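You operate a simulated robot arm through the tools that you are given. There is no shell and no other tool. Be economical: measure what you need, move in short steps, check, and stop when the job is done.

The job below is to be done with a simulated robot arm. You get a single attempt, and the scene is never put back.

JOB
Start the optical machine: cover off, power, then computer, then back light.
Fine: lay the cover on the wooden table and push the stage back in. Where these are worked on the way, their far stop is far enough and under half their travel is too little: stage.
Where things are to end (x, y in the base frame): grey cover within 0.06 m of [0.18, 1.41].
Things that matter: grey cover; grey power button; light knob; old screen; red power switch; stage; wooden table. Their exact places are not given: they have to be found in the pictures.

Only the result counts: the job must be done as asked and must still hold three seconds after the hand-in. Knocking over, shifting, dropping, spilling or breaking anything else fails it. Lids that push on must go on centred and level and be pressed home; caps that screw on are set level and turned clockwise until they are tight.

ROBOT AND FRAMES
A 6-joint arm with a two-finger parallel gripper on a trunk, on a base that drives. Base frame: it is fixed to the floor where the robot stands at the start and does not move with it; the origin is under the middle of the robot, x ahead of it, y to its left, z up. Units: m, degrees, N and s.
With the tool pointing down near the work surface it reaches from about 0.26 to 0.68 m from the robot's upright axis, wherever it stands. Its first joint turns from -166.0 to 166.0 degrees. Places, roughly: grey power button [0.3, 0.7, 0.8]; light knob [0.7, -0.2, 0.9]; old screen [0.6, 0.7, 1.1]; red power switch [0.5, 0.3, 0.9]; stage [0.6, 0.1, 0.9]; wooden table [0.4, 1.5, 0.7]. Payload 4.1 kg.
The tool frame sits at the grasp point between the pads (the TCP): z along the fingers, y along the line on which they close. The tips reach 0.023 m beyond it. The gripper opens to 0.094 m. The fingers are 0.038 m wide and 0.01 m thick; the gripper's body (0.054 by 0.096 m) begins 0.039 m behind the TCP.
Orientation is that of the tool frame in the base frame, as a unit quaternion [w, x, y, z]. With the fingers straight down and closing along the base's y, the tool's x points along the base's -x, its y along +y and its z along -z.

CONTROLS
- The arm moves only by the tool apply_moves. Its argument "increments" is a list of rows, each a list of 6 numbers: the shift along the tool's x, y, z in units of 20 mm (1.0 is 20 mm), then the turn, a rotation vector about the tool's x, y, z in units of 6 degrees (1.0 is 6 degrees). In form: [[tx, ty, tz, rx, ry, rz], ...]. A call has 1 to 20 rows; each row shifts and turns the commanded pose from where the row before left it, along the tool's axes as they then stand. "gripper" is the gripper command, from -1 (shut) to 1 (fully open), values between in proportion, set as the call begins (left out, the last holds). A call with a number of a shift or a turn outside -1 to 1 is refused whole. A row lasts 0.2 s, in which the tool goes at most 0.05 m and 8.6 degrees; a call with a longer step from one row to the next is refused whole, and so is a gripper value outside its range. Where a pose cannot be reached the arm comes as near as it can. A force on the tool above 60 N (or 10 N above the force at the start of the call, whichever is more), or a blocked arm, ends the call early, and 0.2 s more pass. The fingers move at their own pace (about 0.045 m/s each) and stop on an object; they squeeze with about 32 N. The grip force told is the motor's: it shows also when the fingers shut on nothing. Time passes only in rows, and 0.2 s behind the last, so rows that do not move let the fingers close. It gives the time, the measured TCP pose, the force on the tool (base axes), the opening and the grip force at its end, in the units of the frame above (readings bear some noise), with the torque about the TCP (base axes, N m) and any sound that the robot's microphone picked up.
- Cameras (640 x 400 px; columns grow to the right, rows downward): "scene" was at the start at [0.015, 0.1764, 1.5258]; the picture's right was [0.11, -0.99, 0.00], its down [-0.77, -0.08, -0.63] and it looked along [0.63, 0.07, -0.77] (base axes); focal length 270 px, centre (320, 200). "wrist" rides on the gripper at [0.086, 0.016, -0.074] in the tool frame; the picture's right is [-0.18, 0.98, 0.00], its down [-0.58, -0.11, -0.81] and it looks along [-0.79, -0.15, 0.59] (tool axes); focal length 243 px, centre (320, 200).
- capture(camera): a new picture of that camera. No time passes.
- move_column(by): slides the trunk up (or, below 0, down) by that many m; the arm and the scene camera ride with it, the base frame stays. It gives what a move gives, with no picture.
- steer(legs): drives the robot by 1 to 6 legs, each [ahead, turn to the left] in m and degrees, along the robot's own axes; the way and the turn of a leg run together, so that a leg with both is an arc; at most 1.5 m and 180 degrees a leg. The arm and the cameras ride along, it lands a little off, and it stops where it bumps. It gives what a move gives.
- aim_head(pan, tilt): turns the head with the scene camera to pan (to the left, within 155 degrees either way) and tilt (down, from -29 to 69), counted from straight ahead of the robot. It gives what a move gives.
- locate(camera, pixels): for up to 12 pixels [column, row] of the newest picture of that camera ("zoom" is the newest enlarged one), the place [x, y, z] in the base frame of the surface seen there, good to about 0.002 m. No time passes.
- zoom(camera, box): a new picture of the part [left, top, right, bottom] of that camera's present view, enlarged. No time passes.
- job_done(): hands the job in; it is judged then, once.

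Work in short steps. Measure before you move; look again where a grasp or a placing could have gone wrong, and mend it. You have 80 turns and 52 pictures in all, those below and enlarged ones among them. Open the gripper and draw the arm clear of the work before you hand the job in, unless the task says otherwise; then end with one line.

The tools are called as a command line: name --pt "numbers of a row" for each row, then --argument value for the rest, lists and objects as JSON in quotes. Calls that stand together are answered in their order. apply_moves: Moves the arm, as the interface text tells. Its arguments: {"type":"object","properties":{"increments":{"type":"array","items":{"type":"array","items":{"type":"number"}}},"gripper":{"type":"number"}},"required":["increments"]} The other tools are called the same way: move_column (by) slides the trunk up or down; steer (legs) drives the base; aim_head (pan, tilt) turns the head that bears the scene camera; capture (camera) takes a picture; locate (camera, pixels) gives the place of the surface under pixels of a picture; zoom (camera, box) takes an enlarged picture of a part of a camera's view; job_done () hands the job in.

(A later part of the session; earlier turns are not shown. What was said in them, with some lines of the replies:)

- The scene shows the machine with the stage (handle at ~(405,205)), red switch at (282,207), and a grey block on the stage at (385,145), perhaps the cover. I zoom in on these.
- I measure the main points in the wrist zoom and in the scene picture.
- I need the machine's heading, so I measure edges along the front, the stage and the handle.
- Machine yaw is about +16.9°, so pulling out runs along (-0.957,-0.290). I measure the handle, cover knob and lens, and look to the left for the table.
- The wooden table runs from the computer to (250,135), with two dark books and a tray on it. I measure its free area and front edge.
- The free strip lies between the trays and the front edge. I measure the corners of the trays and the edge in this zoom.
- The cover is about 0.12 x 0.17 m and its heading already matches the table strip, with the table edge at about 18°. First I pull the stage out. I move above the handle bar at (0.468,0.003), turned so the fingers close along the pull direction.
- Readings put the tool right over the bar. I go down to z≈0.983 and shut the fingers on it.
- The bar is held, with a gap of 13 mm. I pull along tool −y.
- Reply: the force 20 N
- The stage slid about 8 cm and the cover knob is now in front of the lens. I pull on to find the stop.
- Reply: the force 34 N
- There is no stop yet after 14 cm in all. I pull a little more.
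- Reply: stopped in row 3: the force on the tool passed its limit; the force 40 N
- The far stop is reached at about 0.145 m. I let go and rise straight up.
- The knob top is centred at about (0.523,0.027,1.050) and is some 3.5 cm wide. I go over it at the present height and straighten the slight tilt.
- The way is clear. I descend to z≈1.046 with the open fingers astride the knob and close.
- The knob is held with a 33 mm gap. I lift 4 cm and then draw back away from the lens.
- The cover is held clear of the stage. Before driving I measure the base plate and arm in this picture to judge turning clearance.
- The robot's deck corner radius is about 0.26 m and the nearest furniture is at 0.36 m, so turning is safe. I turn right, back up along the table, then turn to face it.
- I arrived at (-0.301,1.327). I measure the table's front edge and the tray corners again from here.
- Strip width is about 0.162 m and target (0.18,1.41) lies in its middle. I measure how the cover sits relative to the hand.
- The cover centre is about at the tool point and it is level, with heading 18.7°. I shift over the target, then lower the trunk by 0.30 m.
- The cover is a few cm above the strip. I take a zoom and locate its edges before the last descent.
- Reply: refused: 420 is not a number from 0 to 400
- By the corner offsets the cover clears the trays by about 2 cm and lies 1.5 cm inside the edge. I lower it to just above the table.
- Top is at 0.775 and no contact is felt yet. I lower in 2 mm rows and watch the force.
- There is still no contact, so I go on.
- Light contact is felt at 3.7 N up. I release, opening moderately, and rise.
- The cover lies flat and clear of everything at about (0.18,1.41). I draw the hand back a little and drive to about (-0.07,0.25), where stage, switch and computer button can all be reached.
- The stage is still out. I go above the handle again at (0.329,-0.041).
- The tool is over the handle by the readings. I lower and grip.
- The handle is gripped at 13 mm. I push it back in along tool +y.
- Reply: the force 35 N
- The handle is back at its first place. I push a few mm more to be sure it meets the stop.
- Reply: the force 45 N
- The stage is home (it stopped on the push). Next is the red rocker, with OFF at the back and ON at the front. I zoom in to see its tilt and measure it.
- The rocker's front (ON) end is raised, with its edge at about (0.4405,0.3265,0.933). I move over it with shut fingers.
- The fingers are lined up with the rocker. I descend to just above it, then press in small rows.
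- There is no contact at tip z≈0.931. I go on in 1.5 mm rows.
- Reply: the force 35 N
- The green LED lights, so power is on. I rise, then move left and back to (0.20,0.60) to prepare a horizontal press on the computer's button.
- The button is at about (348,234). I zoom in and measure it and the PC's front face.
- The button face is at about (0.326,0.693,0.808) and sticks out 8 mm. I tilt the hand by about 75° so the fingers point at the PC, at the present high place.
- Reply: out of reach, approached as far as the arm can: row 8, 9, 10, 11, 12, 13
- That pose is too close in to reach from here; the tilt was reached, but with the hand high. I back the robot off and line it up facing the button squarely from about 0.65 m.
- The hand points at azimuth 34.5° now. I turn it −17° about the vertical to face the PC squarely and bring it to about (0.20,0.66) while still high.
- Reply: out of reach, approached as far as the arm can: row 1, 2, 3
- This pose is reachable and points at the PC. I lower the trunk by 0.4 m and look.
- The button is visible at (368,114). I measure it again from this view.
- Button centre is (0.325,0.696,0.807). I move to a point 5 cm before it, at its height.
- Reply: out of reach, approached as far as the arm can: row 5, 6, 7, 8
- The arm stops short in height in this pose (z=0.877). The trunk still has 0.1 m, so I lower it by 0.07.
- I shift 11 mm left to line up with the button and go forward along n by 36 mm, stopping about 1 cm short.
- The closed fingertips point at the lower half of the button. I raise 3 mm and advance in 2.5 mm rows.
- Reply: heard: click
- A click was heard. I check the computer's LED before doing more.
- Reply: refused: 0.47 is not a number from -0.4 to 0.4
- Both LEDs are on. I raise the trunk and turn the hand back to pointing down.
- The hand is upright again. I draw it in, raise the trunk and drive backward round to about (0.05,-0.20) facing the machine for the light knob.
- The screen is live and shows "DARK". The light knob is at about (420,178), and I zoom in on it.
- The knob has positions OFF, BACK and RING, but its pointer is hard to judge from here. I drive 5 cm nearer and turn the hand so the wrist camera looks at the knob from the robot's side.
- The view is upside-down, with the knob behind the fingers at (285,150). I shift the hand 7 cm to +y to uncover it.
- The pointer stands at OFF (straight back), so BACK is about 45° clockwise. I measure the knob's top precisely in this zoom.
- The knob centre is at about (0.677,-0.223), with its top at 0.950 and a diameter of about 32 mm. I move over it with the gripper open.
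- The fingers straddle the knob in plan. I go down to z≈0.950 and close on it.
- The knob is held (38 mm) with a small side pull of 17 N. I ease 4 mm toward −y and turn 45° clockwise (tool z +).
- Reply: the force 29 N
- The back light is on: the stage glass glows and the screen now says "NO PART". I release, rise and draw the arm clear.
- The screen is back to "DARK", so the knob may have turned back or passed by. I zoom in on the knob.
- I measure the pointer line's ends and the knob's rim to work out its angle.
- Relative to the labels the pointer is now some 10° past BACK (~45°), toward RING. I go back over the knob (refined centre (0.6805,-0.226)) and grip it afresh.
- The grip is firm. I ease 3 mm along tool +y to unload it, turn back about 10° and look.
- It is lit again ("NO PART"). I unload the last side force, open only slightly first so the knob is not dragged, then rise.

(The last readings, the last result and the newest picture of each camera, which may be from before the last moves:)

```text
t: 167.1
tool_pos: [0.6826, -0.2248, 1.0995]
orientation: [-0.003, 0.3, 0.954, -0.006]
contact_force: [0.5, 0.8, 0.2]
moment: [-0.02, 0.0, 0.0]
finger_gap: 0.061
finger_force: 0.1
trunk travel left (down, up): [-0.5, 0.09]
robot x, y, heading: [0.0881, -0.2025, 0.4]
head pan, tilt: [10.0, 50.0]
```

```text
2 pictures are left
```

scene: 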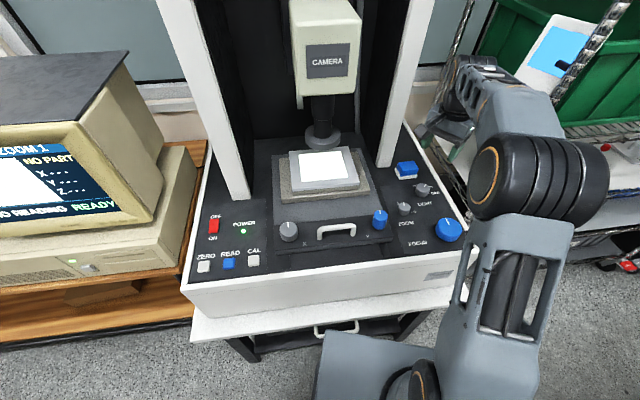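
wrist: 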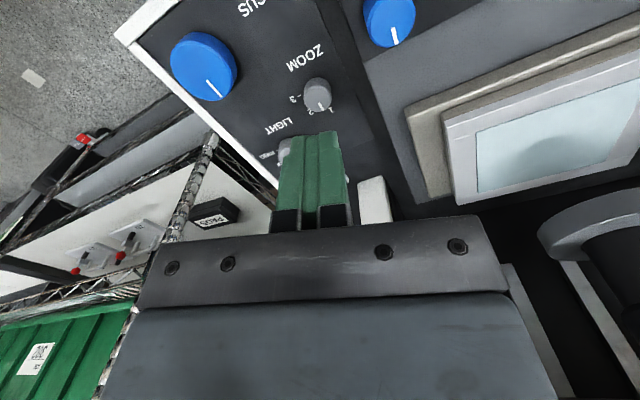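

The light stays on after release. I draw the arm back clear of the machine and take one last check.

apply_moves --pt "0.5 -0.4 -0.6 0 0 0" --pt "0.8 -0.5 -0.4 0 0 0" --pt "0.8 -0.5 -0.4 0 0 0" --pt "0.8 -0.5 -0.4 0 0 0" --pt "0.8 -0.5 -0.4 0 0 0" --pt "0.8 -0.5 -0.4 0 0 0" --pt "0.8 -0.5 -0.4 0 0 0" --pt "0.8 -0.5 -0.4 0 0 0" --pt "0.8 -0.5 -0.4 0 0 0" --pt "0.8 -0.5 0 0 0 0" --pt "0 0 0 0 0 0" --pt "0 0 0 0 0 0" --pt "0 0 0 0 0 0" --pt "0 0 0 0 0 0" --pt "0 0 0 0 0 0"

capture --camera "scene"

```text
t: 170.3
tool_pos: [0.503, -0.2169, 1.1778]
orientation: [-0.002, 0.3, 0.954, -0.006]
contact_force: [-0.3, -0.4, -0.6]
moment: [0.01, -0.01, 0.01]
finger_gap: 0.061
finger_force: 0.0
trunk travel left (down, up): [-0.5, 0.09]
robot x, y, heading: [0.0903, -0.2046, 0.3]
head pan, tilt: [10.0, 50.0]
```

```text
1 pictures are left
```

scene: 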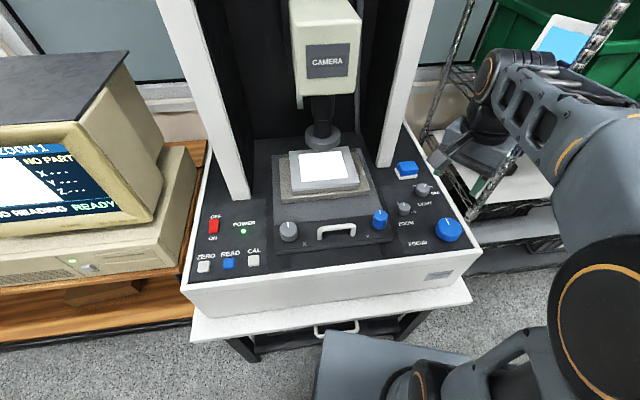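

The last picture shows power on, computer on, back light on and holding, stage in, and the arm clear with the gripper open. I hand the job in.

job_done

```text
The job is handed in.
```

The optical machine is running: the cover is on the wooden table at about (0.18, 1.41), the stage is pushed back in, and power, computer and back light were switched on in that order. The light knob overshot at first and had to be turned back about 10° before the light stayed on.
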